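You operate a simulated robot arm through the tools that you are given. There is no shell and no other tool.

You run a simulated robot arm. Do the job below in one go: nothing can be reset, and whatever is moved stays where it is left.

JOB
Scoop blue granules into the small hopper up to its FILL mark and set the colour dial to 1.
Fine: close its lid, put the scoop back, spill nothing, leave the other controls. Set down upright: plastic scoop.

It is judged by the outcome, as a careful person would: the job done as asked, and still so three seconds after it is handed in. It fails if anything else is knocked over, pushed out of place, dropped, spilled or broken. Lids that push on must go on centred and level and be pressed home; caps that screw on are set level and turned clockwise until they are tight.

ROBOT AND FRAMES
A 7-joint arm with a three-finger gripper, fixed in place. Base frame: the origin is on the floor under the middle of its stand, x ahead of it, y to its left, z up; the work surface is at about z = 640. Lengths are in mm, angles in degrees, forces in N, time in s.
It reaches about 1342 mm from its shoulder. Its first joint turns from -166.0 to 166.0 degrees. Payload 2.69 kg.
The tool frame sits at the grasp point between the pads (the TCP): z along the fingers, y along the line on which they close. The tips reach 30 mm beyond it. The gripper opens to 128 mm; its body begins 117 mm behind the TCP.
Orientation is that of the tool frame in the base frame, as a unit quaternion [w, x, y, z]. With the fingers straight down and closing along the base's y, the tool's x points along the base's -x, its y along +y and its z along -z.

CONTROLS
- The arm moves only by the tool step_arm. Its argument "rows" is a list of rows, each an object (a shift or turn left out is 0, a gripper value left out holds the last) with "angular": the turn, a rotation vector about the tool's x, y, z in degrees, a list of three; "xyz": the shift along the tool's x, y, z in mm, a list of three; "jaw": the opening, from 0 (shut) to 1 (fully open). In form: [{"angular": [wx, wy, wz], "xyz": [x, y, z], "jaw": jaw}, ...]. A call has 1 to 20 rows; each row shifts and turns the commanded pose from where the row before left it, along the tool's axes as they then stand. Each row takes 0.2 s and may step no farther than 50 mm and 8.6 degrees from the row before; otherwise, or with a gripper value out of range, the whole call is refused. A pose out of reach is approached as far as the arm can. The call stops where the force on the tool passes 40 N (or 10 N more than at its start, if that is more) or the arm is blocked; 0.2 s more then pass. The fingers move at their own pace (about 127 mm/s each) and stop on an object; they squeeze with about 25 N. The grip force told is the motor's: it shows also when the fingers shut on nothing. Time passes only in rows, and 0.2 s behind the last, so rows that do not move let the fingers close. The reply holds the time, the measured pose of the TCP, the force on the tool along the base axes, the opening and the grip force, in the units named above and with some noise, with the torque about the TCP (base axes, N m) and any sound that the robot's microphone picked up.
- Cameras (640 x 400 px; columns grow to the right, rows downward): "scene" is fixed at [220.3, 650.4, 1424.9]; the picture's right is [0.68, -0.74, 0.00], its down [-0.42, -0.39, -0.82] and it looks along [0.60, 0.56, -0.57] (base axes); focal length 214 px, centre (320, 200). "wrist" rides on the gripper at [58, 54, -131] in the tool frame; the picture's right is [-0.68, 0.74, 0.00], its down [-0.62, -0.57, -0.55] and it looks along [-0.40, -0.37, 0.84] (tool axes); focal length 234 px, centre (320, 200). There is no depth. A picture from a camera that has moved, and an enlarged one, comes with that camera's place and axes in the base frame and with its lens.
- capture(camera): a new picture of that camera. The clock stands still meanwhile.
- slide_trunk(by): moves the trunk up (or, below 0, down) by that many mm; the arm rides with it, the base frame stays. It gives what a move gives, with no picture.
- zoom(camera, box): a new picture of the part [left, top, right, bottom] of that camera's present view, enlarged. The clock stands still meanwhile.
- close_job(): hands the job in; it is judged then, once.

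Nothing tells you positions but the pictures and the camera data. Unless the task says otherwise, let go and move clear before handing in.

The tools are called after "Request:" as name(argument=value, ...) on one line, values as JSON. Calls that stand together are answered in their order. step_arm: Moves the arm, as the interface text tells. Its arguments: {"type":"object","properties":{"rows":{"type":"array"}},"required":["rows"]} The other tools are called the same way: slide_trunk (by) moves the trunk up or down; capture (camera) takes a picture; zoom (camera, box) takes an enlarged picture of a part of a camera's view; close_job () hands the job in.

At the start:

```text
time: 0.0
position: [543.4, -301.2, 1482.0]
tcp_rot: [0.0, -0.001, 1.0, 0.0]
ft_force: [0.0, 0.3, -0.5]
ft_torque: [-0.02, 0.02, 0.0]
finger_gap: 128.0
grasp_force: 0.0
trunk travel left (down, up): [-225.0, 125.0]
```

scene: 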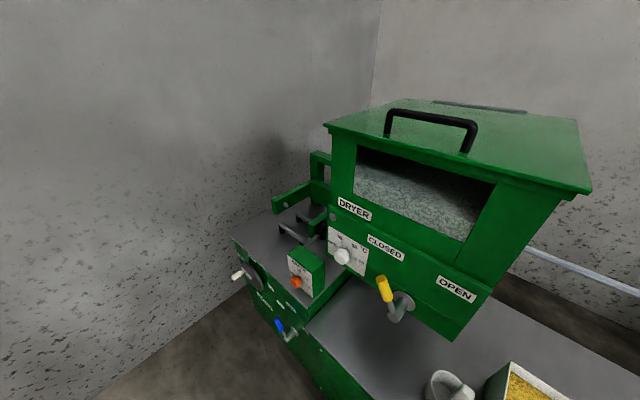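
wrist: 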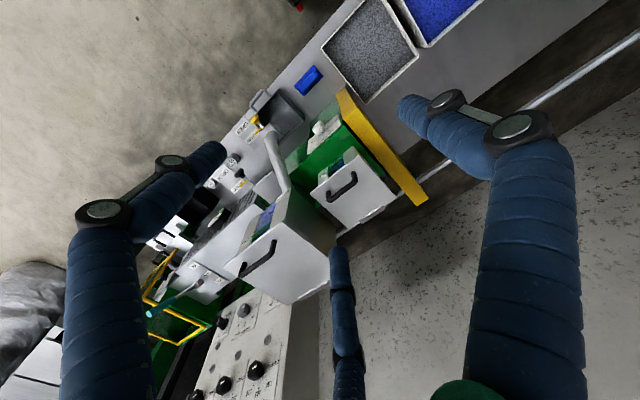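

The scene camera shows a dryer with a handle, and the wrist camera shows a bench with hoppers, bins of grey and blue granules and a control panel. I'll zoom in on both views before moving.

Request:
zoom(camera="wrist", box=[200, 0, 520, 200])

Request:
zoom(camera="wrist", box=[120, 180, 360, 400])

Request:
zoom(camera="scene", box=[220, 150, 420, 350])

Request:
zoom(camera="scene", box=[360, 250, 640, 400])

```text
2.00 times, centred on (360, 100) of wrist
camera zoom: at [484.3, -247.1, 1614.0], right [0.68, 0.74, 0.0], down [0.62, -0.57, 0.55], along [0.4, -0.37, -0.84], focal length 468 px, centre (240, 400)
```

zoom: 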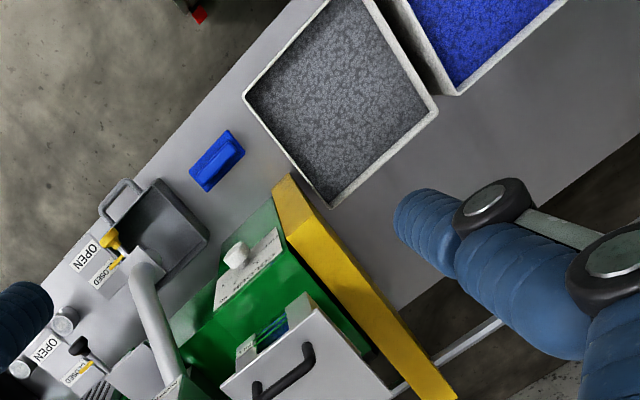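

```text
1.82 times, centred on (240, 290) of wrist
camera zoom: at [484.3, -247.1, 1614.0], right [0.68, 0.74, 0.0], down [0.62, -0.57, 0.55], along [0.4, -0.37, -0.84], focal length 426 px, centre (466, 36)
```

zoom: 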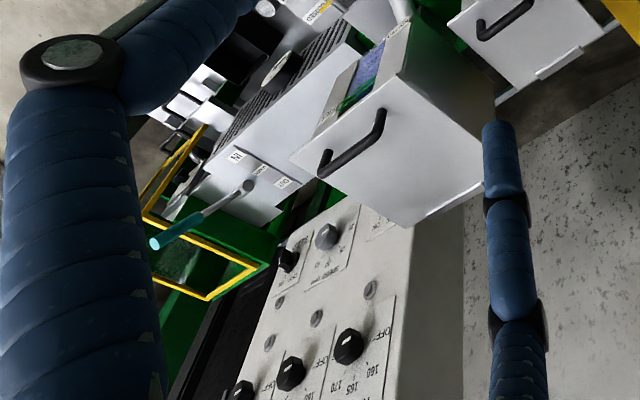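

```text
2.00 times, centred on (320, 250) of scene
camera zoom: at [220.3, 650.4, 1424.9], right [0.68, -0.74, 0.0], down [-0.42, -0.39, -0.82], along [0.6, 0.56, -0.57], focal length 429 px, centre (320, 100)
```

zoom: 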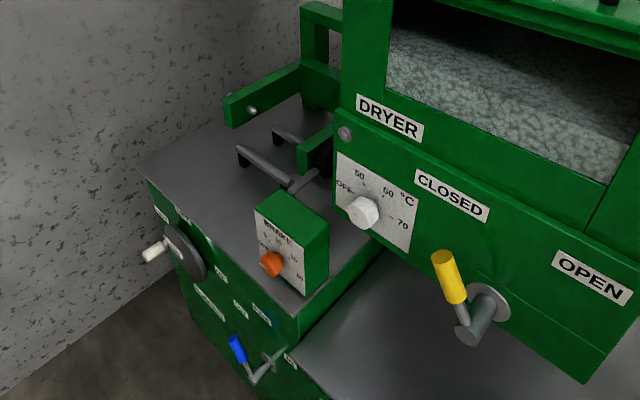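

```text
2.29 times, centred on (500, 325) of scene
camera zoom: at [220.3, 650.4, 1424.9], right [0.68, -0.74, 0.0], down [-0.42, -0.39, -0.82], along [0.6, 0.56, -0.57], focal length 490 px, centre (-91, -86)
```

zoom: 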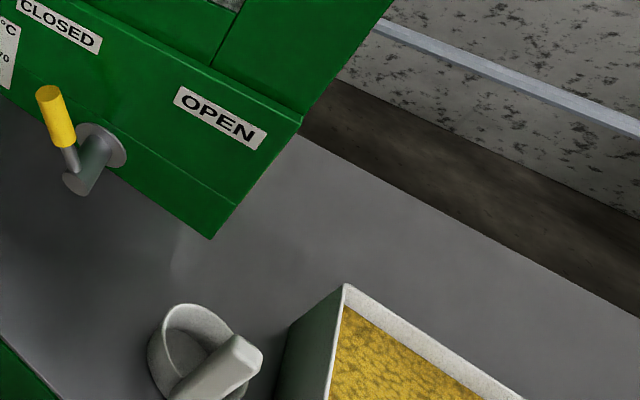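

I place the grey bin near (580,-130), the blue bin near (630,85), the yellow bin near (690,380) and a scoop near (600,525). I'm moving the hand left, still high, for a better look at the bins.

Request:
step_arm(rows=[{"xyz": [10, 50, 0]}, {"xyz": [10, 50, 0]}, {"xyz": [10, 50, 0]}, {"xyz": [10, 50, 0]}, {"xyz": [10, 50, 0]}, {"xyz": [10, 50, 0]}, {"xyz": [10, 50, 0]}])

Request:
capture(camera="wrist")

Request:
capture(camera="scene")

```text
refused: row 1 steps farther than a row can; nothing moved
```

```text
taken
camera wrist: at [484.3, -247.1, 1614.0], right [0.68, 0.74, 0.0], down [0.62, -0.57, 0.55], along [0.4, -0.37, -0.84], focal length 234 px, centre (320, 200)
```

wrist: 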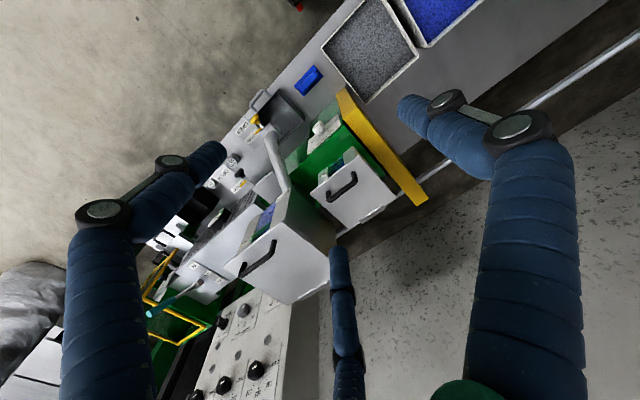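

```text
taken
```

scene: 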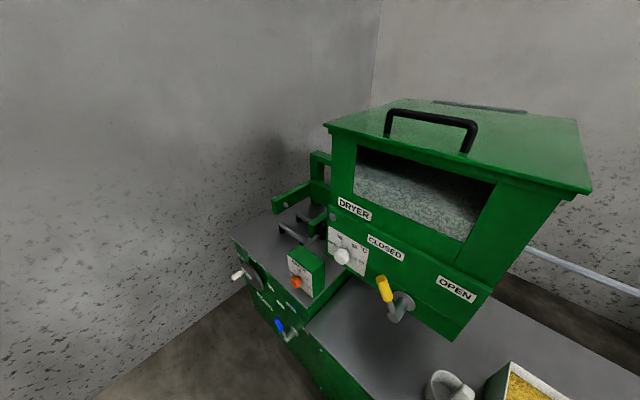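

The move was refused because each row slightly exceeded 50 mm. I'm repeating it with 45 mm steps.

Request:
step_arm(rows=[{"xyz": [10, 45, 0]}, {"xyz": [10, 45, 0]}, {"xyz": [10, 45, 0]}, {"xyz": [10, 45, 0]}, {"xyz": [10, 45, 0]}, {"xyz": [10, 45, 0]}, {"xyz": [10, 45, 0]}, {"xyz": [10, 45, 0]}])

Request:
capture(camera="wrist")

Request:
capture(camera="scene")

```text
time: 1.8
position: [464.1, 59.7, 1483.7]
tcp_rot: [0.0, 0.001, 1.0, 0.001]
ft_force: [0.9, -0.3, 0.2]
ft_torque: [-0.05, 0.01, -0.03]
finger_gap: 128.0
grasp_force: 0.0
trunk travel left (down, up): [-225.0, 125.0]
```

```text
taken
camera wrist: at [402.5, 113.1, 1615.2], right [0.68, 0.74, 0.0], down [0.62, -0.57, 0.55], along [0.4, -0.37, -0.84], focal length 234 px, centre (320, 200)
```

wrist: 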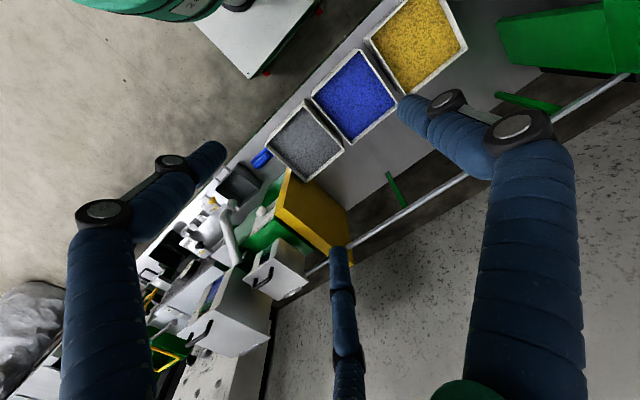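

```text
taken
```

scene: 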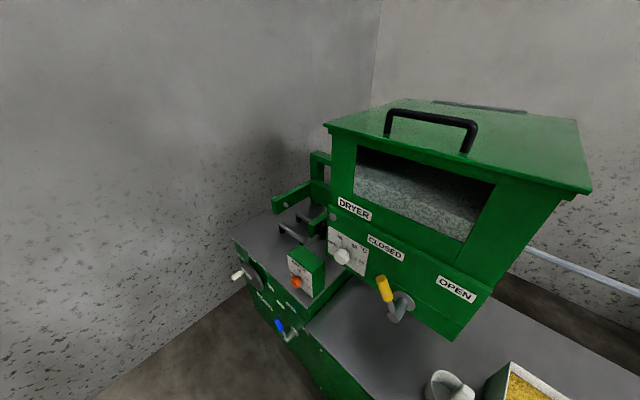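

The bench runs along y, with the bins in the middle and two hoppers at the right end. I'm zooming in on the hoppers, the bins and the scoop area.

Request:
zoom(camera="wrist", box=[150, 140, 350, 280])

Request:
zoom(camera="wrist", box=[240, 0, 520, 180])

Request:
zoom(camera="wrist", box=[130, 240, 300, 400])

```text
2.86 times, centred on (250, 210) of wrist
camera zoom: at [402.5, 113.1, 1615.2], right [0.68, 0.74, 0.0], down [0.62, -0.57, 0.55], along [0.4, -0.37, -0.84], focal length 669 px, centre (520, 171)
```

zoom: 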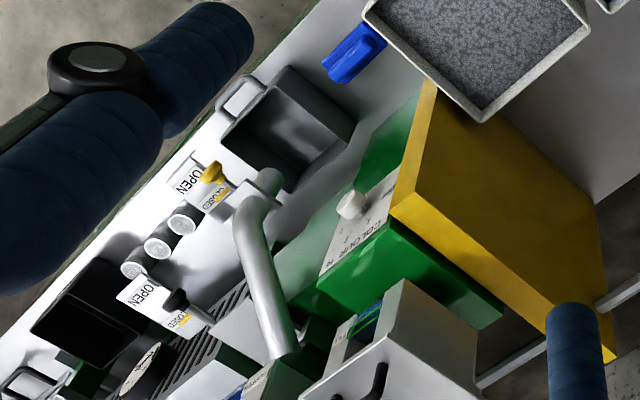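

```text
2.22 times, centred on (380, 90) of wrist
camera zoom: at [402.5, 113.1, 1615.2], right [0.68, 0.74, 0.0], down [0.62, -0.57, 0.55], along [0.4, -0.37, -0.84], focal length 520 px, centre (187, 444)
```

zoom: 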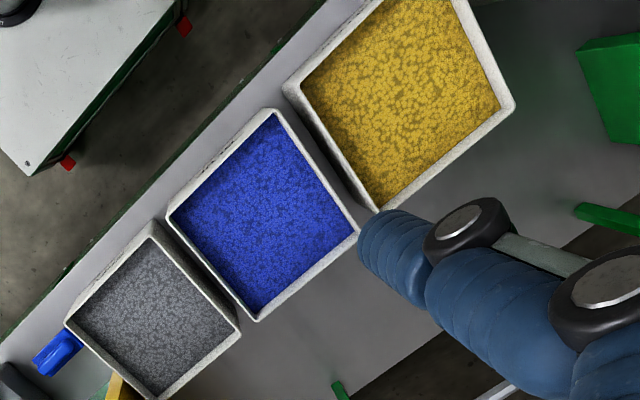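

```text
2.50 times, centred on (215, 320) of wrist
camera zoom: at [402.5, 113.1, 1615.2], right [0.68, 0.74, 0.0], down [0.62, -0.57, 0.55], along [0.4, -0.37, -0.84], focal length 585 px, centre (582, -100)
```

zoom: 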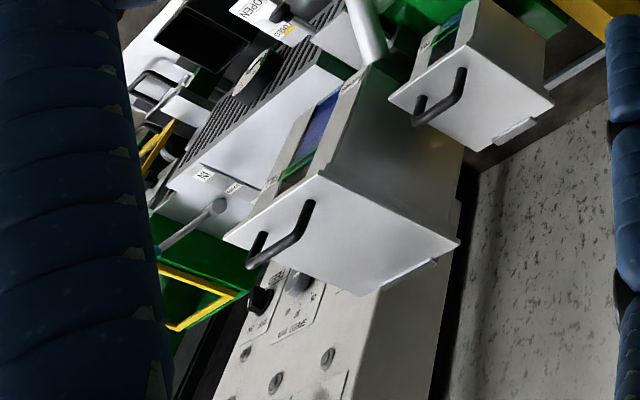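

The small hopper sits on a green box with a white "COLOUR" dial. Its lid is at about z = 1200, with a black handle, and hinges at the back. I'll move to a lower, tilted pose to see its front.

Request:
step_arm(rows=[{"xyz": [20.5, -26.3, 29.3]}, {"xyz": [20.5, -26.3, 29.3]}, {"xyz": [20.5, -26.3, 29.3]}, {"xyz": [20.5, -26.3, 29.3]}, {"xyz": [20.5, -26.3, 29.3]}, {"xyz": [20.5, -26.3, 29.3]}, {"xyz": [20.5, -26.3, 29.3]}, {"xyz": [20.5, -26.3, 29.3]}, {"angular": [0, -7.5, 0]}, {"angular": [0, -7.5, 0]}, {"angular": [0, -7.5, 0]}, {"angular": [0, -7.5, 0]}, {"angular": [0, -7.5, 0]}, {"angular": [0, -7.5, 0]}])

Request:
capture(camera="wrist")

Request:
capture(camera="scene")

```text
time: 4.7
position: [325.8, -90.5, 1240.2]
tcp_rot: [0.33, -0.096, 0.938, 0.047]
ft_force: [1.1, -0.3, -0.4]
ft_torque: [0.06, 0.1, 0.09]
finger_gap: 128.0
grasp_force: 0.0
trunk travel left (down, up): [-225.0, 125.0]
stopped in row 14: the arm was blocked; the commanded pose is now the measured one
```

```text
taken
camera wrist: at [189.0, -66.9, 1307.3], right [0.36, 0.82, 0.44], down [0.26, -0.54, 0.8], along [0.9, -0.17, -0.41], focal length 234 px, centre (320, 200)
```

wrist: 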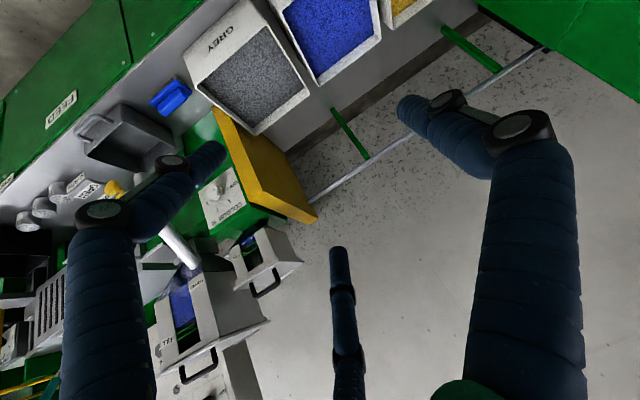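

```text
taken
```

scene: 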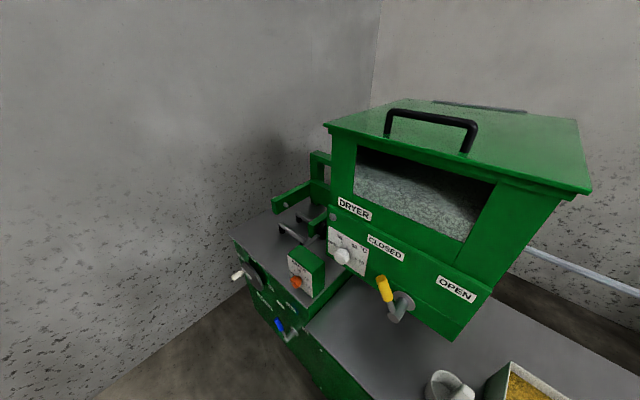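

The arm was blocked at the end of that turn, most likely by a joint limit, but the view is useful. I'm zooming in on the hoppers and dials.

Request:
zoom(camera="wrist", box=[140, 150, 340, 300])

Request:
zoom(camera="wrist", box=[0, 70, 200, 220])

Request:
zoom(camera="wrist", box=[140, 250, 320, 400])

Request:
zoom(camera="wrist", box=[180, 0, 440, 150])

```text
2.67 times, centred on (240, 225) of wrist
camera zoom: at [189.0, -66.9, 1307.3], right [0.36, 0.82, 0.44], down [0.26, -0.54, 0.8], along [0.9, -0.17, -0.41], focal length 624 px, centre (533, 133)
```

zoom: 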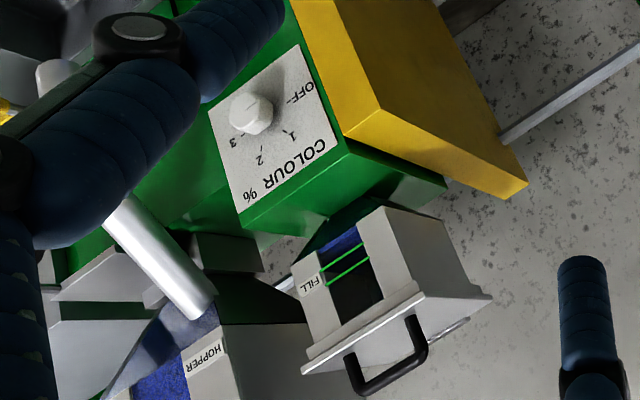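

```text
2.67 times, centred on (100, 145) of wrist
camera zoom: at [189.0, -66.9, 1307.3], right [0.36, 0.82, 0.44], down [0.26, -0.54, 0.8], along [0.9, -0.17, -0.41], focal length 624 px, centre (907, 347)
```

zoom: 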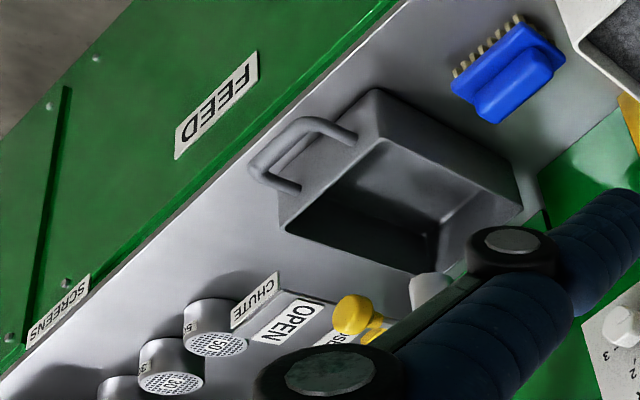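

```text
2.67 times, centred on (230, 325) of wrist
camera zoom: at [189.0, -66.9, 1307.3], right [0.36, 0.82, 0.44], down [0.26, -0.54, 0.8], along [0.9, -0.17, -0.41], focal length 624 px, centre (560, -133)
```

zoom: 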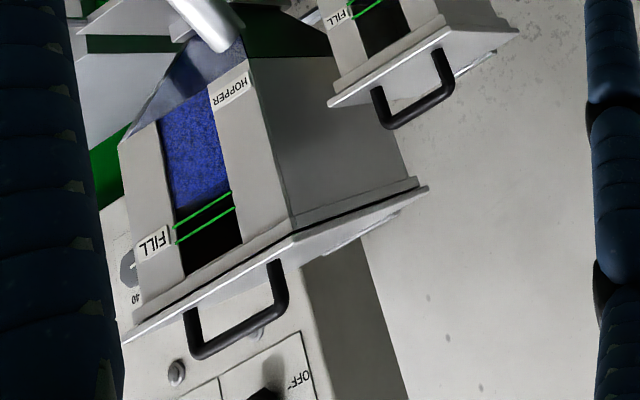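

```text
2.46 times, centred on (310, 75) of wrist
camera zoom: at [189.0, -66.9, 1307.3], right [0.36, 0.82, 0.44], down [0.26, -0.54, 0.8], along [0.9, -0.17, -0.41], focal length 576 px, centre (345, 508)
```

zoom: 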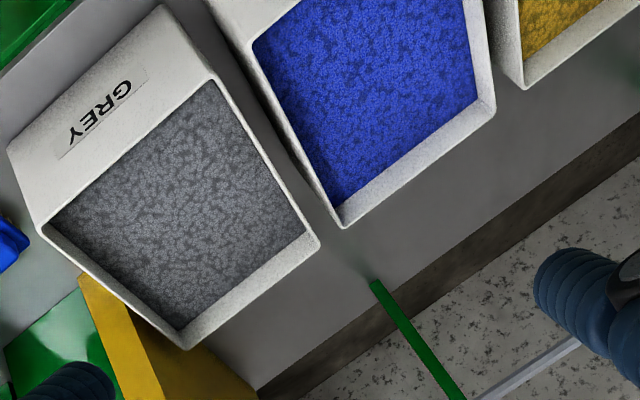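

The small hopper's window shows blue below two green FILL lines, and the dial reads OFF, 1, 2, 3. Next I'll level the hand and go look at the scoop on the left side.

Request:
step_arm(rows=[{"angular": [1.1, 7.74, 2.25]}, {"angular": [1.1, 7.74, 2.25]}, {"angular": [1.1, 7.74, 2.25]}, {"angular": [1.1, 7.74, 2.25]}, {"angular": [1.1, 7.74, 2.25]}, {"xyz": [-10, 46, 8]}, {"xyz": [-10, 46, 8]}, {"xyz": [-10, 46, 8]}, {"xyz": [-10, 46, 8]}, {"xyz": [-10, 46, 8]}, {"xyz": [-10, 46, 8]}, {"xyz": [-10, 46, 8]}, {"xyz": [-10, 46, 8]}, {"xyz": [-10, 46, 8]}, {"xyz": [-10, 46, 8]}, {"xyz": [-10, 46, 8]}, {"xyz": [-10, 46, 8]}])

Request:
capture(camera="wrist")

Request:
capture(camera="scene")

```text
time: 8.3
position: [444.6, 461.4, 1143.7]
tcp_rot: [0.002, 0.001, 1.0, -0.003]
ft_force: [0.1, 0.5, -0.5]
ft_torque: [0.0, 0.04, -0.02]
finger_gap: 128.0
grasp_force: 0.0
trunk travel left (down, up): [-225.0, 125.0]
```

```text
taken
camera wrist: at [384.8, 516.5, 1275.8], right [0.68, 0.74, 0.0], down [0.61, -0.56, 0.55], along [0.41, -0.38, -0.83], focal length 234 px, centre (320, 200)
```

wrist: 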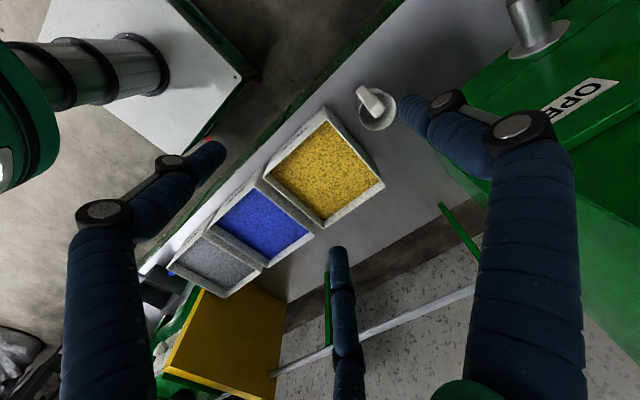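

```text
taken
```

scene: 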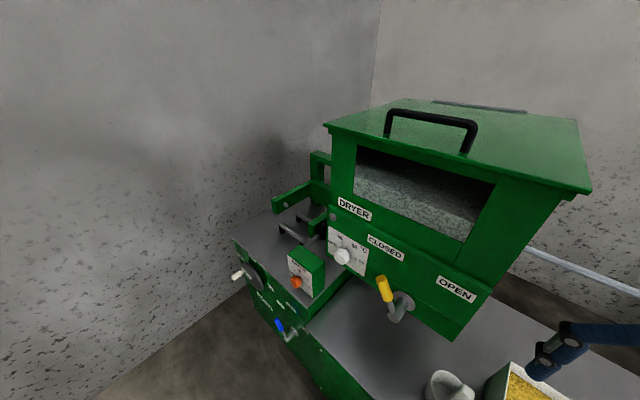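

The scoop stands by the yellow bin with its handle over a round cup. I'm zooming in on it from both cameras.

Request:
zoom(camera="wrist", box=[300, 50, 460, 150])

Request:
zoom(camera="scene", box=[400, 350, 480, 400])

Request:
zoom(camera="wrist", box=[160, 90, 400, 310])

```text
4.00 times, centred on (380, 100) of wrist
camera zoom: at [384.8, 516.5, 1275.8], right [0.68, 0.74, 0.0], down [0.61, -0.56, 0.55], along [0.41, -0.38, -0.83], focal length 937 px, centre (80, 600)
```

zoom: 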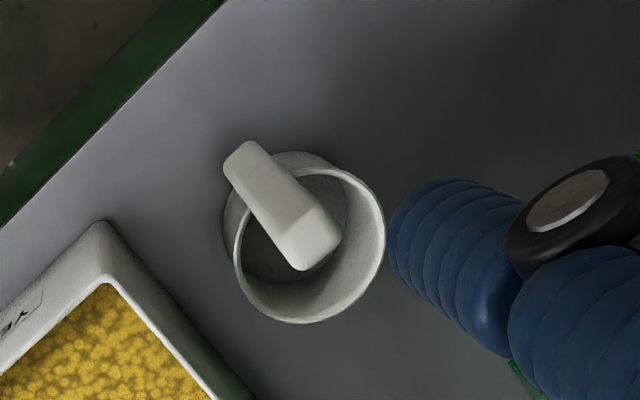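

```text
8.00 times, centred on (440, 375) of scene
camera zoom: at [220.3, 650.4, 1424.9], right [0.68, -0.74, 0.0], down [-0.42, -0.39, -0.82], along [0.6, 0.56, -0.57], focal length 1716 px, centre (-640, -1200)
```

zoom: 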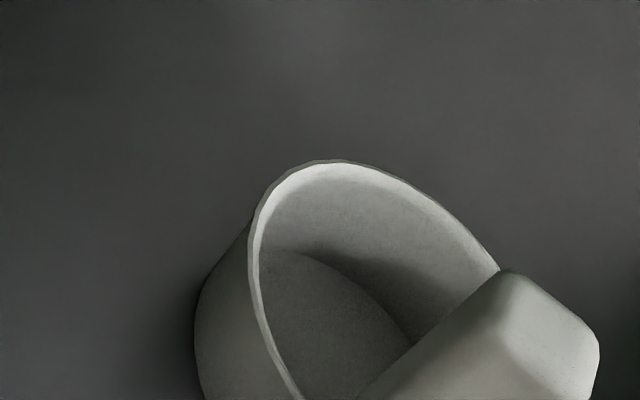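

```text
1.82 times, centred on (280, 200) of wrist
camera zoom: at [384.8, 516.5, 1275.8], right [0.68, 0.74, 0.0], down [0.61, -0.56, 0.55], along [0.41, -0.38, -0.83], focal length 426 px, centre (393, 200)
```

zoom: 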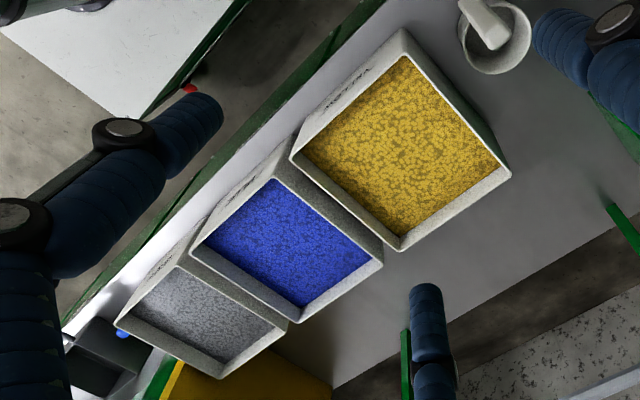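

The scoop is a cup about 90 mm wide, centred near (575,520), with an upright handle at its robot side, x≈520, reaching z≈850. To carry and pour it I'd like the fingers pointing forward with the camera on top. I'll test that wrist turn in free space first.

Request:
step_arm(rows=[{"xyz": [-3, -45, -13]}, {"xyz": [-3, -45, -13]}, {"xyz": [-3, -45, -13]}, {"xyz": [-3, -45, -13]}, {"xyz": [-3, -45, -13]}, {"xyz": [-3, -45, -13]}, {"xyz": [-3, -45, -13]}, {"xyz": [-3, -45, -13]}, {"angular": [0, 0, 8.5]}, {"angular": [0, 0, 8.5]}, {"angular": [0, 0, 8.5]}, {"angular": [0, 0, 8.5]}, {"angular": [0, 0, 8.5]}, {"angular": [0, 0, 8.5]}, {"angular": [0, 0, 8.5]}, {"angular": [0, 0, 8.5]}, {"angular": [0, 0, 8.5]}, {"angular": [0, 0, 8.5]}, {"angular": [0, 0, 8.5]}, {"angular": [0, 0, 8.5]}])

Request:
capture(camera="wrist")

```text
time: 12.5
position: [471.6, 100.3, 1250.1]
tcp_rot: [0.003, 0.778, 0.628, 0.0]
ft_force: [-0.7, 0.0, -0.8]
ft_torque: [0.01, -0.01, 0.0]
finger_gap: 128.2
grasp_force: 0.1
trunk travel left (down, up): [-225.0, 125.0]
```

```text
taken
camera wrist: at [533.0, 147.4, 1382.4], right [0.58, -0.82, 0.01], down [-0.68, -0.48, 0.55], along [-0.45, -0.32, -0.84], focal length 234 px, centre (320, 200)
```

wrist: 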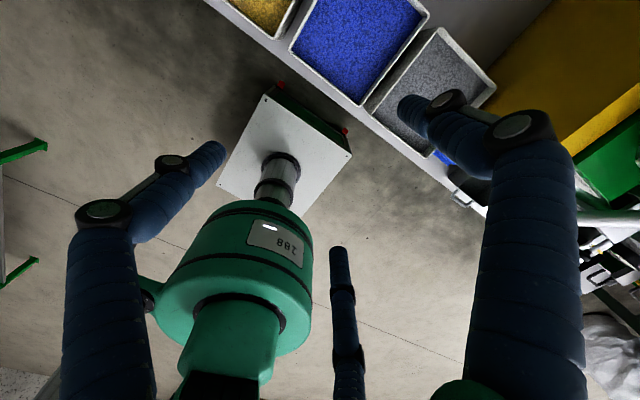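

The spin works so far. I'll finish it to 180°, shift forward a little and tilt the fingers toward +x.

Request:
step_arm(rows=[{"angular": [0, 0, 8.6]}, {"angular": [0, 0, 8.6]}, {"angular": [0, 0, 8.6]}, {"angular": [0, 0, 8.6]}, {"angular": [0, 0, 8.6]}, {"angular": [0, 0, 8.6]}, {"angular": [0, 0, 8.6]}, {"angular": [0, 0, 8.6]}, {"angular": [0, 0, 8.6]}, {"xyz": [40, 0, 0]}, {"xyz": [40, 0, 0]}])

Request:
step_arm(rows=[{"angular": [0, 8.5, 0]}, {"angular": [0, 8.5, 0]}, {"angular": [0, 8.5, 0]}, {"angular": [0, 8.5, 0]}, {"angular": [0, 8.5, 0]}, {"angular": [0, 8.5, 0]}, {"angular": [0, 8.5, 0]}, {"angular": [0, 8.5, 0]}, {"angular": [0, 8.5, 0]}, {"angular": [0, 8.5, 0]}])

Request:
capture(camera="wrist")

Request:
capture(camera="scene")

```text
time: 14.9
position: [552.2, 85.3, 1241.1]
tcp_rot: [-0.023, 0.993, 0.114, 0.0]
ft_force: [0.4, -0.4, -0.4]
ft_torque: [0.08, 0.05, 0.0]
finger_gap: 127.8
grasp_force: 0.0
out of reach, approached as far as the arm can: row 7, 8, 9
trunk travel left (down, up): [-225.0, 125.0]
```

```text
time: 17.3
position: [543.5, 88.3, 1176.4]
tcp_rot: [-0.096, 0.787, 0.073, 0.606]
ft_force: [1.1, -0.6, -0.1]
ft_torque: [0.01, 0.04, 0.01]
finger_gap: 127.8
grasp_force: 0.0
out of reach, approached as far as the arm can: row 8
trunk travel left (down, up): [-225.0, 125.0]
stopped in row 10: the arm was blocked; the commanded pose is now the measured one
```

```text
taken
camera wrist: at [446.7, 5.6, 1262.9], right [0.0, -0.71, -0.7], down [-0.8, 0.42, -0.42], along [0.6, 0.56, -0.57], focal length 234 px, centre (320, 200)
```

wrist: 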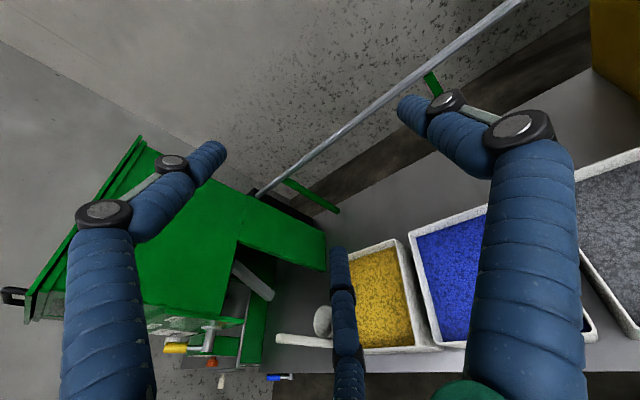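

```text
taken
```

scene: 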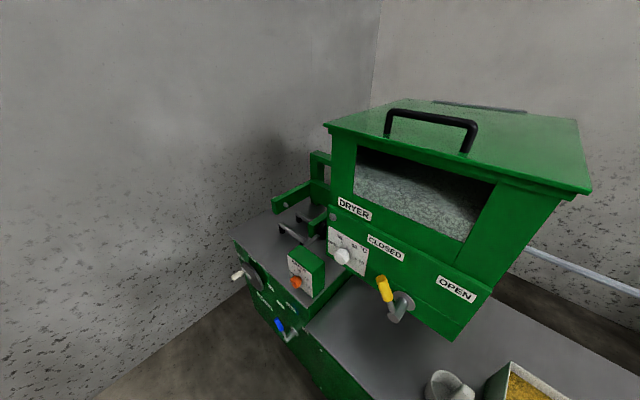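

The arm nearly reached the fingers-forward pose with the camera on top, but the last joint is near its limit in this turn direction. I'm zooming in on the scoop and bins from here to refine their positions.

Request:
zoom(camera="wrist", box=[260, 290, 420, 390])

Request:
zoom(camera="wrist", box=[320, 200, 640, 400])

```text
4.00 times, centred on (340, 340) of wrist
camera zoom: at [446.7, 5.6, 1262.9], right [0.0, -0.71, -0.7], down [-0.8, 0.42, -0.42], along [0.6, 0.56, -0.57], focal length 937 px, centre (240, -360)
```

zoom: 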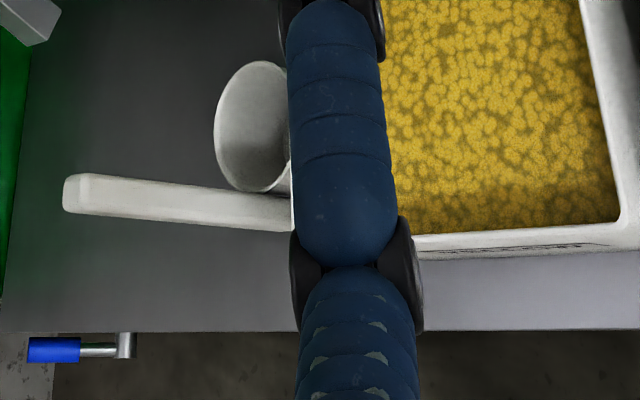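

```text
2.00 times, centred on (480, 300) of wrist
camera zoom: at [446.7, 5.6, 1262.9], right [0.0, -0.71, -0.7], down [-0.8, 0.42, -0.42], along [0.6, 0.56, -0.57], focal length 468 px, centre (0, 0)
```

zoom: 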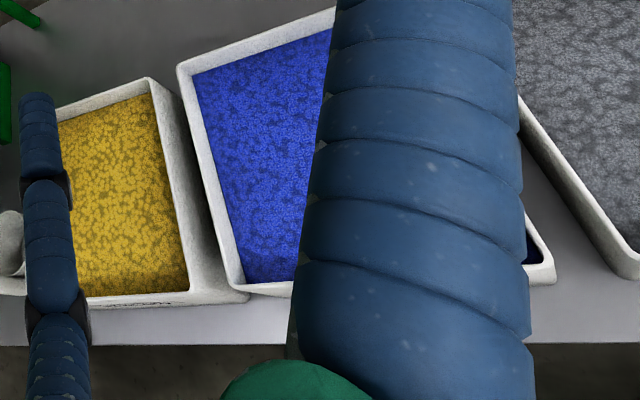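

I'm shifting left and slightly down so the middle finger no longer hides the scoop.

Request:
step_arm(rows=[{"xyz": [-13, -40, 0]}, {"xyz": [-13, -40, 0]}, {"xyz": [-13, -40, 0]}, {"xyz": [-13, -40, 0]}, {"xyz": [-13, -40, 0]}])

Request:
capture(camera="wrist")

```text
time: 18.5
position: [501.6, 95.4, 1166.1]
tcp_rot: [-0.102, 0.786, 0.078, 0.604]
ft_force: [0.5, 0.4, 0.6]
ft_torque: [0.0, 0.01, -0.02]
finger_gap: 127.8
grasp_force: 0.0
out of reach, approached as far as the arm can: row 1, 2, 3, 4, 5
trunk travel left (down, up): [-225.0, 125.0]
```

```text
taken
camera wrist: at [405.8, 10.4, 1252.2], right [0.01, -0.71, -0.7], down [-0.81, 0.41, -0.42], along [0.59, 0.57, -0.57], focal length 234 px, centre (320, 200)
```

wrist: 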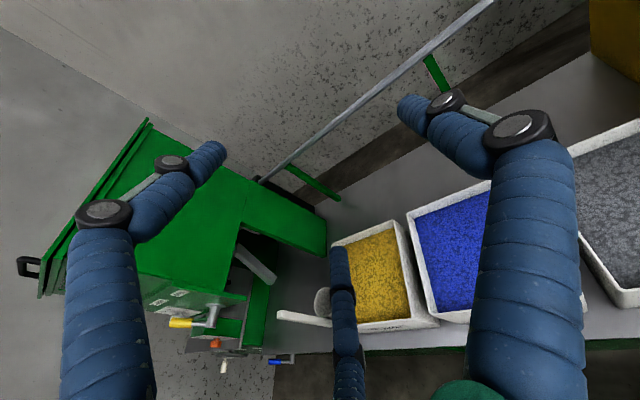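

The arm is stuck near its roll limit here, so I'll roll back about 90° to mid-range. That puts the camera up and to the left, looking toward the hoppers.

Request:
step_arm(rows=[{"angular": [0, 0, -8.2]}, {"angular": [0, 0, -8.2]}, {"angular": [0, 0, -8.2]}, {"angular": [0, 0, -8.2]}, {"angular": [0, 0, -8.2]}, {"angular": [0, 0, -8.2]}, {"angular": [0, 0, -8.2]}, {"angular": [0, 0, -8.2]}, {"angular": [0, 0, -8.2]}, {"angular": [0, 0, -8.2]}, {"angular": [0, 0, -8.2]}])

Request:
capture(camera="wrist")

Request:
capture(camera="scene")

```text
time: 20.9
position: [503.6, 90.6, 1167.0]
tcp_rot: [0.361, 0.499, 0.61, 0.498]
ft_force: [-0.3, -0.7, -0.9]
ft_torque: [-0.02, -0.03, 0.01]
finger_gap: 127.9
grasp_force: 0.0
out of reach, approached as far as the arm can: row 1
trunk travel left (down, up): [-225.0, 125.0]
```

```text
taken
camera wrist: at [378.6, 115.3, 1255.4], right [0.35, -0.65, 0.67], down [-0.51, -0.73, -0.45], along [0.79, -0.19, -0.59], focal length 234 px, centre (320, 200)
```

wrist: 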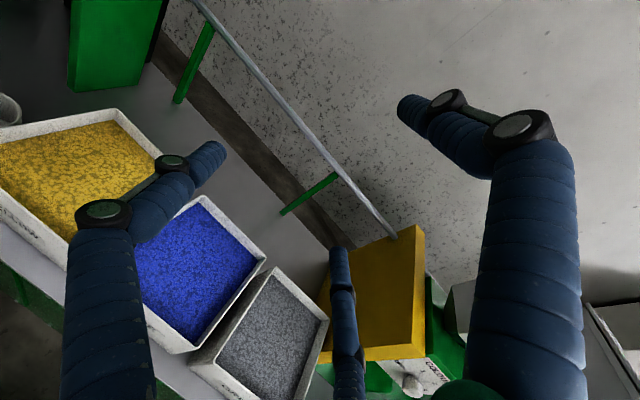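

```text
taken
```

scene: 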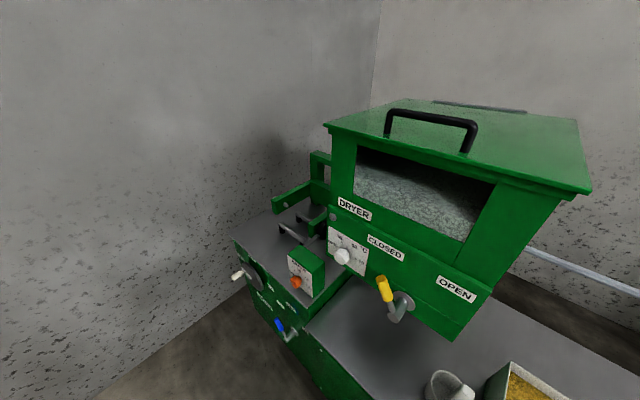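

That pose is healthy. I'm turning the hand to face straight ahead and moving right to view the small hopper from the front-left.

Request:
step_arm(rows=[{"angular": [-0.42, -7.16, 1.79]}, {"angular": [-0.42, -7.16, 1.79]}, {"xyz": [-40.7, 12.1, -10.1]}, {"xyz": [-40.7, 12.1, -10.1]}, {"xyz": [-40.7, 12.1, -10.1]}, {"xyz": [-40.7, 12.1, -10.1]}, {"xyz": [-40.7, 12.1, -10.1]}, {"xyz": [-40.7, 12.1, -10.1]}, {"xyz": [-40.7, 12.1, -10.1]}])

Request:
capture(camera="wrist")

```text
time: 22.9
position: [511.5, -207.4, 1260.0]
tcp_rot: [0.388, 0.515, 0.593, 0.483]
ft_force: [-0.9, 1.4, 0.1]
ft_torque: [-0.02, 0.01, -0.06]
finger_gap: 127.9
grasp_force: 0.1
out of reach, approached as far as the arm can: row 1, 2
trunk travel left (down, up): [-225.0, 125.0]
stopped in row 9: the arm was blocked; the commanded pose is now the measured one
```

```text
taken
camera wrist: at [386.7, -171.1, 1345.4], right [0.29, -0.66, 0.69], down [-0.56, -0.7, -0.44], along [0.78, -0.26, -0.57], focal length 234 px, centre (320, 200)
```

wrist: 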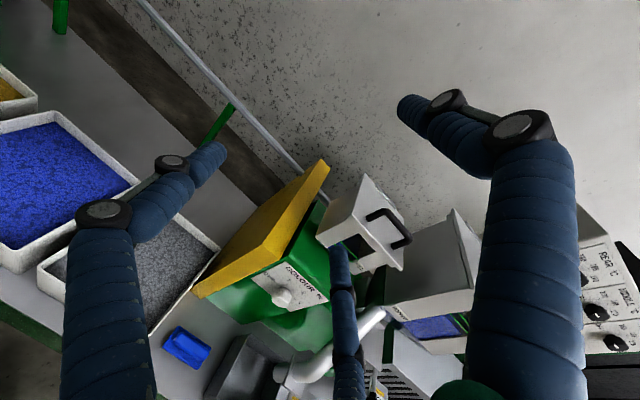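

My guess is that the forearm points too steeply down for horizontal fingers at this trunk height. I'll raise the hand and then lower the trunk, which should make forward-pointing poses easier.

Request:
step_arm(rows=[{"xyz": [13.3, 38.9, -7.3]}, {"xyz": [13.3, 38.9, -7.3]}, {"xyz": [13.3, 38.9, -7.3]}, {"xyz": [13.3, 38.9, -7.3]}, {"xyz": [13.3, 38.9, -7.3]}])

Request:
slide_trunk(by=-200)

Request:
capture(camera="wrist")

```text
time: 24.1
position: [510.9, -146.7, 1460.5]
tcp_rot: [0.387, 0.515, 0.593, 0.482]
ft_force: [0.7, -0.9, 0.0]
ft_torque: [-0.01, -0.01, -0.01]
finger_gap: 128.0
grasp_force: 0.2
trunk travel left (down, up): [-225.0, 125.0]
```

```text
time: 26.2
position: [511.9, -145.8, 1260.9]
tcp_rot: [0.389, 0.515, 0.593, 0.482]
ft_force: [0.1, 0.0, 0.7]
ft_torque: [0.02, 0.01, 0.0]
finger_gap: 127.9
grasp_force: 0.0
trunk travel left (down, up): [-25.0, 325.0]
```

```text
taken
camera wrist: at [387.4, -111.4, 1346.0], right [0.29, -0.66, 0.69], down [-0.56, -0.7, -0.44], along [0.78, -0.26, -0.57], focal length 234 px, centre (320, 200)
```

wrist: 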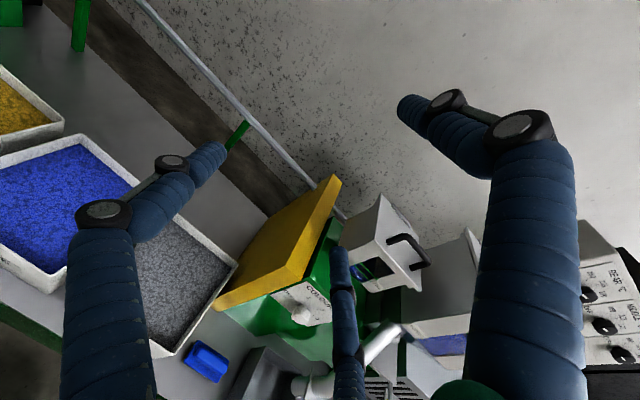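

The trunk is down 200 mm and the hand is at z≈1261. I'm aligning the fingers straight forward and backing off for a clear hopper view.

Request:
step_arm(rows=[{"angular": [-6.8, -4.93, -0.43]}, {"angular": [-6.8, -4.93, -0.43]}, {"xyz": [-15, 0, -40]}, {"xyz": [-15, 0, -40]}])

Request:
capture(camera="wrist")

```text
time: 27.4
position: [442.7, -131.6, 1270.7]
tcp_rot: [0.483, 0.464, 0.527, 0.523]
ft_force: [-0.5, 0.4, -0.1]
ft_torque: [0.02, -0.01, -0.08]
finger_gap: 128.0
grasp_force: 0.0
trunk travel left (down, up): [-25.0, 325.0]
stopped in row 4: the arm was blocked; the commanded pose is now the measured one
```

```text
taken
camera wrist: at [304.4, -85.5, 1320.6], right [0.06, -0.66, 0.75], down [-0.47, -0.68, -0.56], along [0.88, -0.32, -0.35], focal length 234 px, centre (320, 200)
```

wrist: 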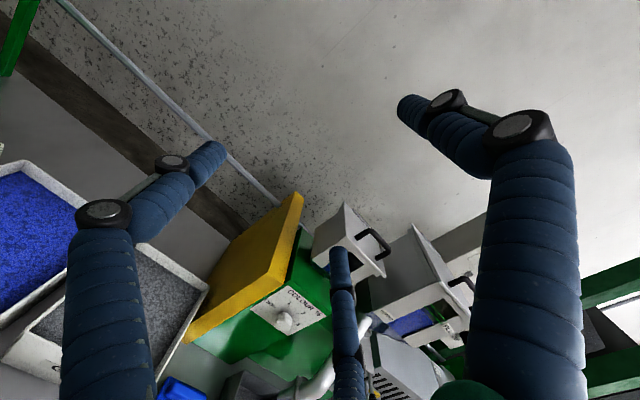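

I'm shifting right and down a bit so the middle finger doesn't cover the small hopper.

Request:
step_arm(rows=[{"xyz": [-25.9, -27.2, -3.1]}, {"xyz": [-25.9, -27.2, -3.1]}, {"xyz": [-25.9, -27.2, -3.1]}])

Request:
capture(camera="wrist")

Request:
zoom(camera="wrist", box=[240, 120, 440, 260])

```text
time: 28.0
position: [465.9, -98.5, 1241.6]
tcp_rot: [0.449, 0.402, 0.567, 0.562]
ft_force: [-0.9, -0.7, -0.6]
ft_torque: [0.02, -0.06, 0.16]
finger_gap: 127.9
grasp_force: 0.1
trunk travel left (down, up): [-25.0, 325.0]
stopped in row 2: the arm was blocked; the commanded pose is now the measured one
```

```text
taken
camera wrist: at [320.1, -76.3, 1287.9], right [0.15, -0.62, 0.77], down [-0.33, -0.77, -0.55], along [0.93, -0.17, -0.32], focal length 234 px, centre (320, 200)
```

wrist: 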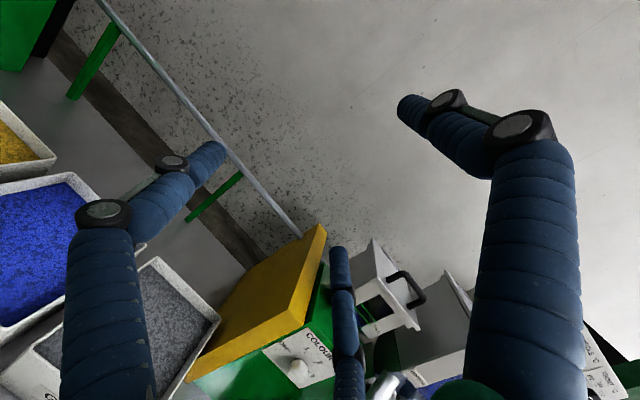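

```text
2.86 times, centred on (340, 190) of wrist
camera zoom: at [320.1, -76.3, 1287.9], right [0.15, -0.62, 0.77], down [-0.33, -0.77, -0.55], along [0.93, -0.17, -0.32], focal length 669 px, centre (263, 229)
```

zoom: 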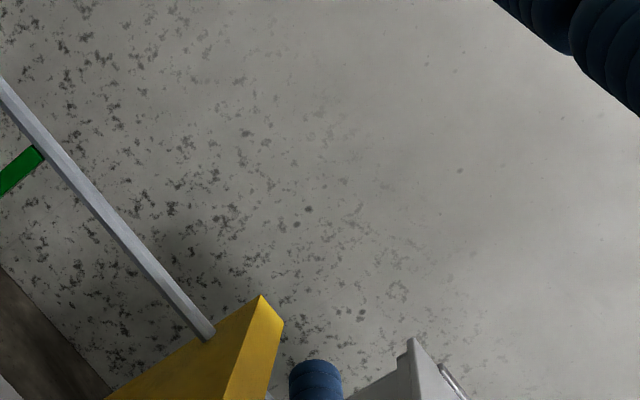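

The arm is at its near limit, so I'm moving forward and right, then straightening the yaw.

Request:
step_arm(rows=[{"xyz": [-44.8, -2.9, 11.4]}, {"xyz": [-44.8, -2.9, 11.4]}, {"xyz": [-44.8, -2.9, 11.4]}, {"angular": [0.46, -8, -0.27]}, {"angular": [0.46, -8, -0.27]}])

Request:
capture(camera="wrist")

```text
time: 29.2
position: [537.8, -222.9, 1233.9]
tcp_rot: [0.519, 0.483, 0.504, 0.493]
ft_force: [0.1, 0.8, -0.3]
ft_torque: [0.0, 0.02, 0.06]
finger_gap: 127.8
grasp_force: 0.0
trunk travel left (down, up): [-25.0, 325.0]
```

```text
taken
camera wrist: at [403.3, -160.4, 1281.7], right [-0.02, -0.64, 0.77], down [-0.54, -0.64, -0.55], along [0.84, -0.43, -0.33], focal length 234 px, centre (320, 200)
```

wrist: 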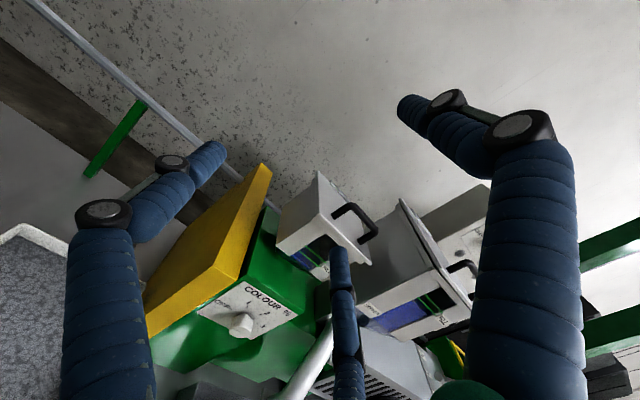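

The hopper and its handle are now in view along with the colour dial. I'm zooming in on both.

Request:
zoom(camera="wrist", box=[260, 160, 400, 260])

Request:
zoom(camera="wrist", box=[190, 260, 310, 350])

Request:
zoom(camera="wrist", box=[340, 170, 500, 340])

```text
4.00 times, centred on (330, 210) of wrist
camera zoom: at [403.3, -160.4, 1281.7], right [-0.02, -0.64, 0.77], down [-0.54, -0.64, -0.55], along [0.84, -0.43, -0.33], focal length 937 px, centre (280, 160)
```

zoom: 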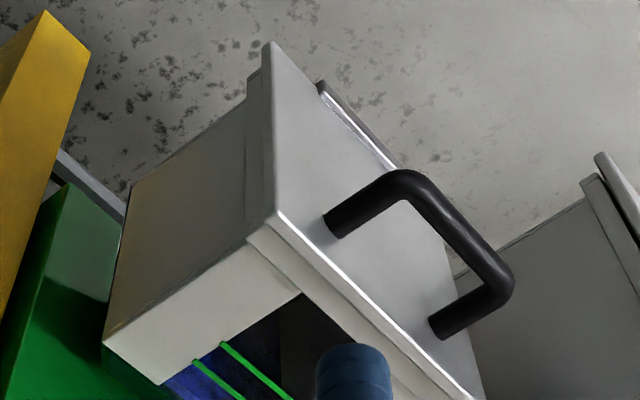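

```text
4.44 times, centred on (250, 305) of wrist
camera zoom: at [403.3, -160.4, 1281.7], right [-0.02, -0.64, 0.77], down [-0.54, -0.64, -0.55], along [0.84, -0.43, -0.33], focal length 1041 px, centre (631, -267)
```

zoom: 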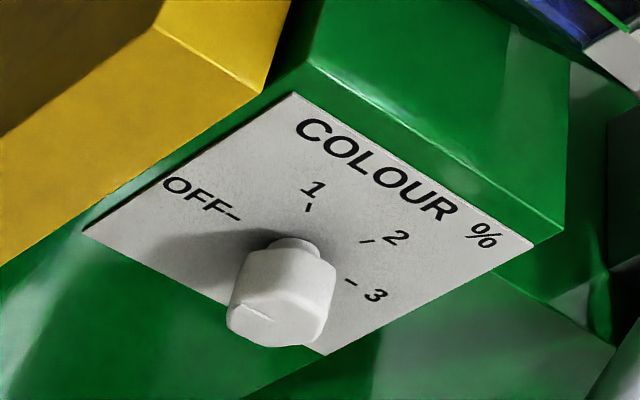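

```text
2.35 times, centred on (420, 255) of wrist
camera zoom: at [403.3, -160.4, 1281.7], right [-0.02, -0.64, 0.77], down [-0.54, -0.64, -0.55], along [0.84, -0.43, -0.33], focal length 551 px, centre (85, 71)
```

zoom: 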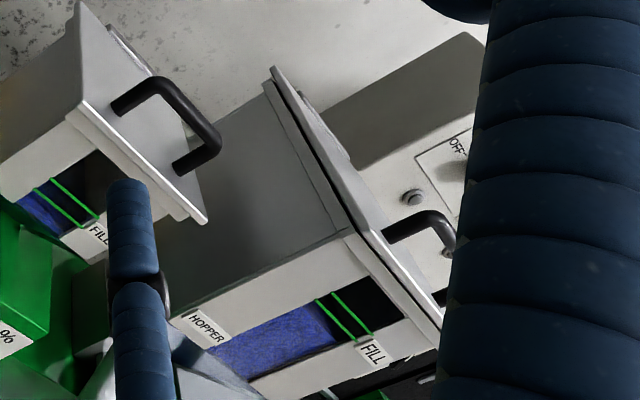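

The lid is about 145 mm square at z≈1160. Its handle bar runs along y at roughly (705, -390, 1195), and OFF/1/2/3 on the dial can be read. I'm partly closing the fingers in free air to see how they move.

Request:
step_arm(rows=[{"jaw": 0.3}, {"jaw": 0.3}, {"jaw": 0.3}, {"jaw": 0.3}])

Request:
capture(camera="wrist")

Request:
step_arm(rows=[{"jaw": 0.0}, {"jaw": 0.0}, {"jaw": 0.0}, {"jaw": 0.0}])

Request:
capture(camera="wrist")

```text
time: 30.2
position: [536.5, -220.8, 1234.9]
tcp_rot: [0.52, 0.481, 0.506, 0.493]
ft_force: [-0.3, -0.1, -0.2]
ft_torque: [-0.02, -0.04, -0.01]
finger_gap: 38.3
grasp_force: 0.1
trunk travel left (down, up): [-25.0, 325.0]
```

```text
taken
camera wrist: at [403.0, -159.4, 1282.8], right [-0.02, -0.64, 0.77], down [-0.54, -0.64, -0.55], along [0.84, -0.42, -0.33], focal length 234 px, centre (320, 200)
```

wrist: 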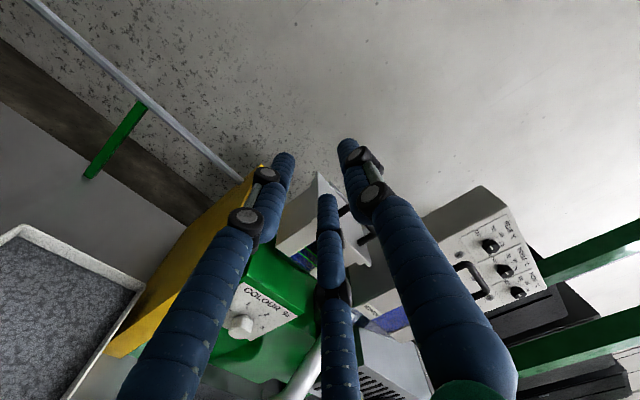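

```text
time: 31.2
position: [536.0, -220.5, 1235.2]
tcp_rot: [0.52, 0.481, 0.505, 0.493]
ft_force: [0.3, 0.3, -0.7]
ft_torque: [0.01, 0.01, 0.0]
finger_gap: 2.2
grasp_force: 25.2
trunk travel left (down, up): [-25.0, 325.0]
```

```text
taken
camera wrist: at [402.9, -159.4, 1282.7], right [-0.02, -0.64, 0.77], down [-0.54, -0.64, -0.55], along [0.84, -0.42, -0.33], focal length 234 px, centre (320, 200)
```

wrist: 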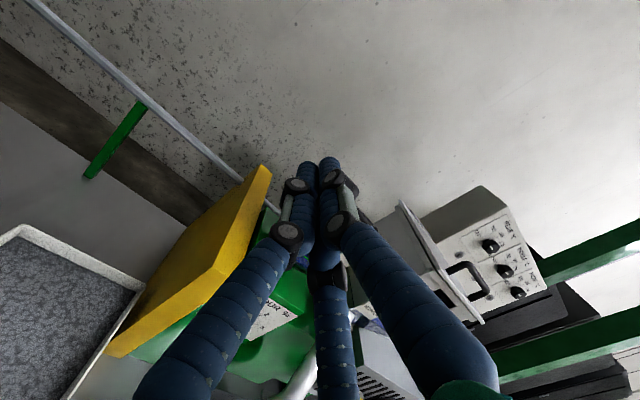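

The three fingers close radially toward the tool axis, so a pinch across the lid's bar from above should work. I'm rising and turning the fingers to point down, closing along x.

Request:
step_arm(rows=[{"xyz": [0, 43, 0], "jaw": 1.0}, {"xyz": [0, 43, 0]}, {"xyz": [0, 43, 0]}, {"xyz": [0, 43, 0]}, {"angular": [8.32, 0.22, 0.2]}, {"angular": [8.32, 0.22, 0.2]}, {"angular": [8.32, 0.22, 0.2]}, {"angular": [8.32, 0.22, 0.2]}, {"angular": [8.32, 0.22, 0.2]}, {"angular": [8.32, 0.22, 0.2]}, {"angular": [8.32, 0.22, 0.2]}, {"angular": [8.32, 0.22, 0.2]}, {"angular": [8.32, 0.22, 0.2]}, {"angular": [8.32, 0.22, 0.2]}, {"angular": [8.32, 0.22, 0.2]}])

Request:
capture(camera="wrist")

```text
time: 34.4
position: [531.6, -211.8, 1407.8]
tcp_rot: [-0.002, 0.708, 0.707, -0.001]
ft_force: [-1.0, -0.3, 0.5]
ft_torque: [-0.04, -0.03, 0.04]
finger_gap: 128.0
grasp_force: 0.3
trunk travel left (down, up): [-25.0, 325.0]
```

```text
taken
camera wrist: at [584.9, -153.7, 1538.9], right [0.74, -0.68, 0.0], down [-0.56, -0.62, 0.55], along [-0.37, -0.4, -0.83], focal length 234 px, centre (320, 200)
```

wrist: 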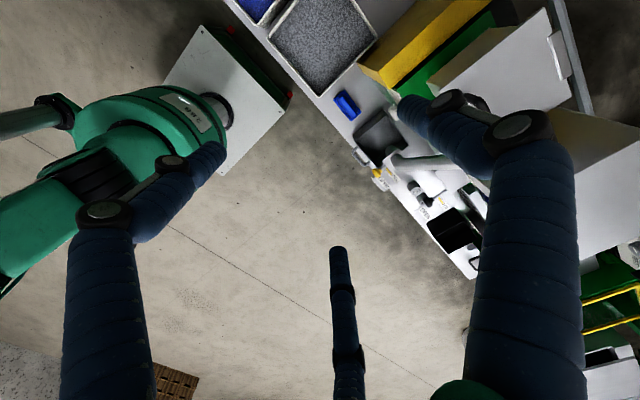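

Pose reached cleanly. I'm moving to about 120 mm above and slightly in front of the lid's handle for a close look.

Request:
step_arm(rows=[{"xyz": [-35.4, 21.8, 15.6]}, {"xyz": [-35.4, 21.8, 15.6]}, {"xyz": [-35.4, 21.8, 15.6]}, {"xyz": [-35.4, 21.8, 15.6]}, {"xyz": [-35.4, 21.8, 15.6]}])

Request:
capture(camera="wrist")

Request:
zoom(camera="wrist", box=[200, 80, 440, 240])

```text
time: 35.6
position: [640.7, -391.6, 1327.1]
tcp_rot: [0.0, 0.707, 0.707, -0.001]
ft_force: [-0.3, -1.0, -0.6]
ft_torque: [-0.01, -0.06, 0.0]
finger_gap: 127.8
grasp_force: 0.1
trunk travel left (down, up): [-25.0, 325.0]
```

```text
taken
camera wrist: at [693.5, -332.5, 1458.3], right [0.74, -0.68, 0.0], down [-0.57, -0.62, 0.55], along [-0.37, -0.4, -0.84], focal length 234 px, centre (320, 200)
```

wrist: 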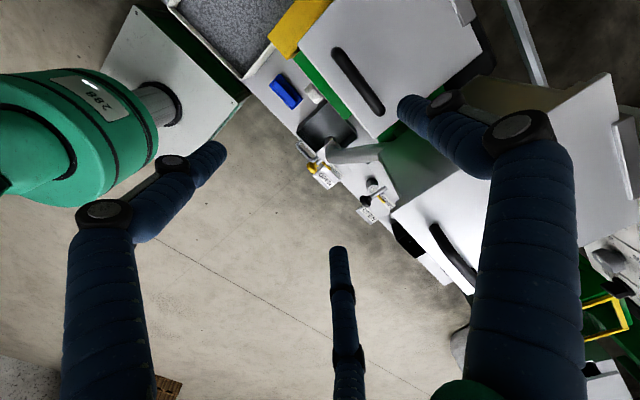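

```text
2.50 times, centred on (320, 160) of wrist
camera zoom: at [693.5, -332.5, 1458.3], right [0.74, -0.68, 0.0], down [-0.57, -0.62, 0.55], along [-0.37, -0.4, -0.84], focal length 585 px, centre (320, 300)
```

zoom: 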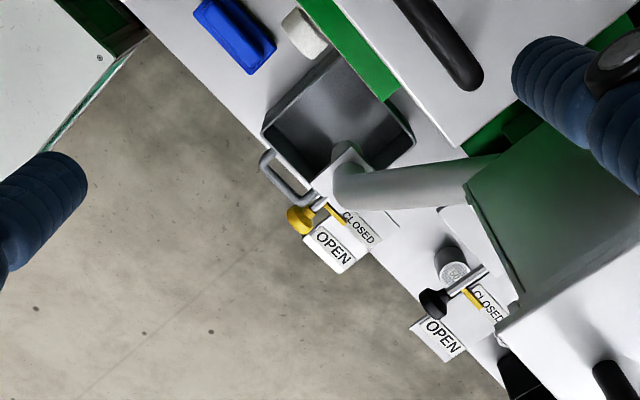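

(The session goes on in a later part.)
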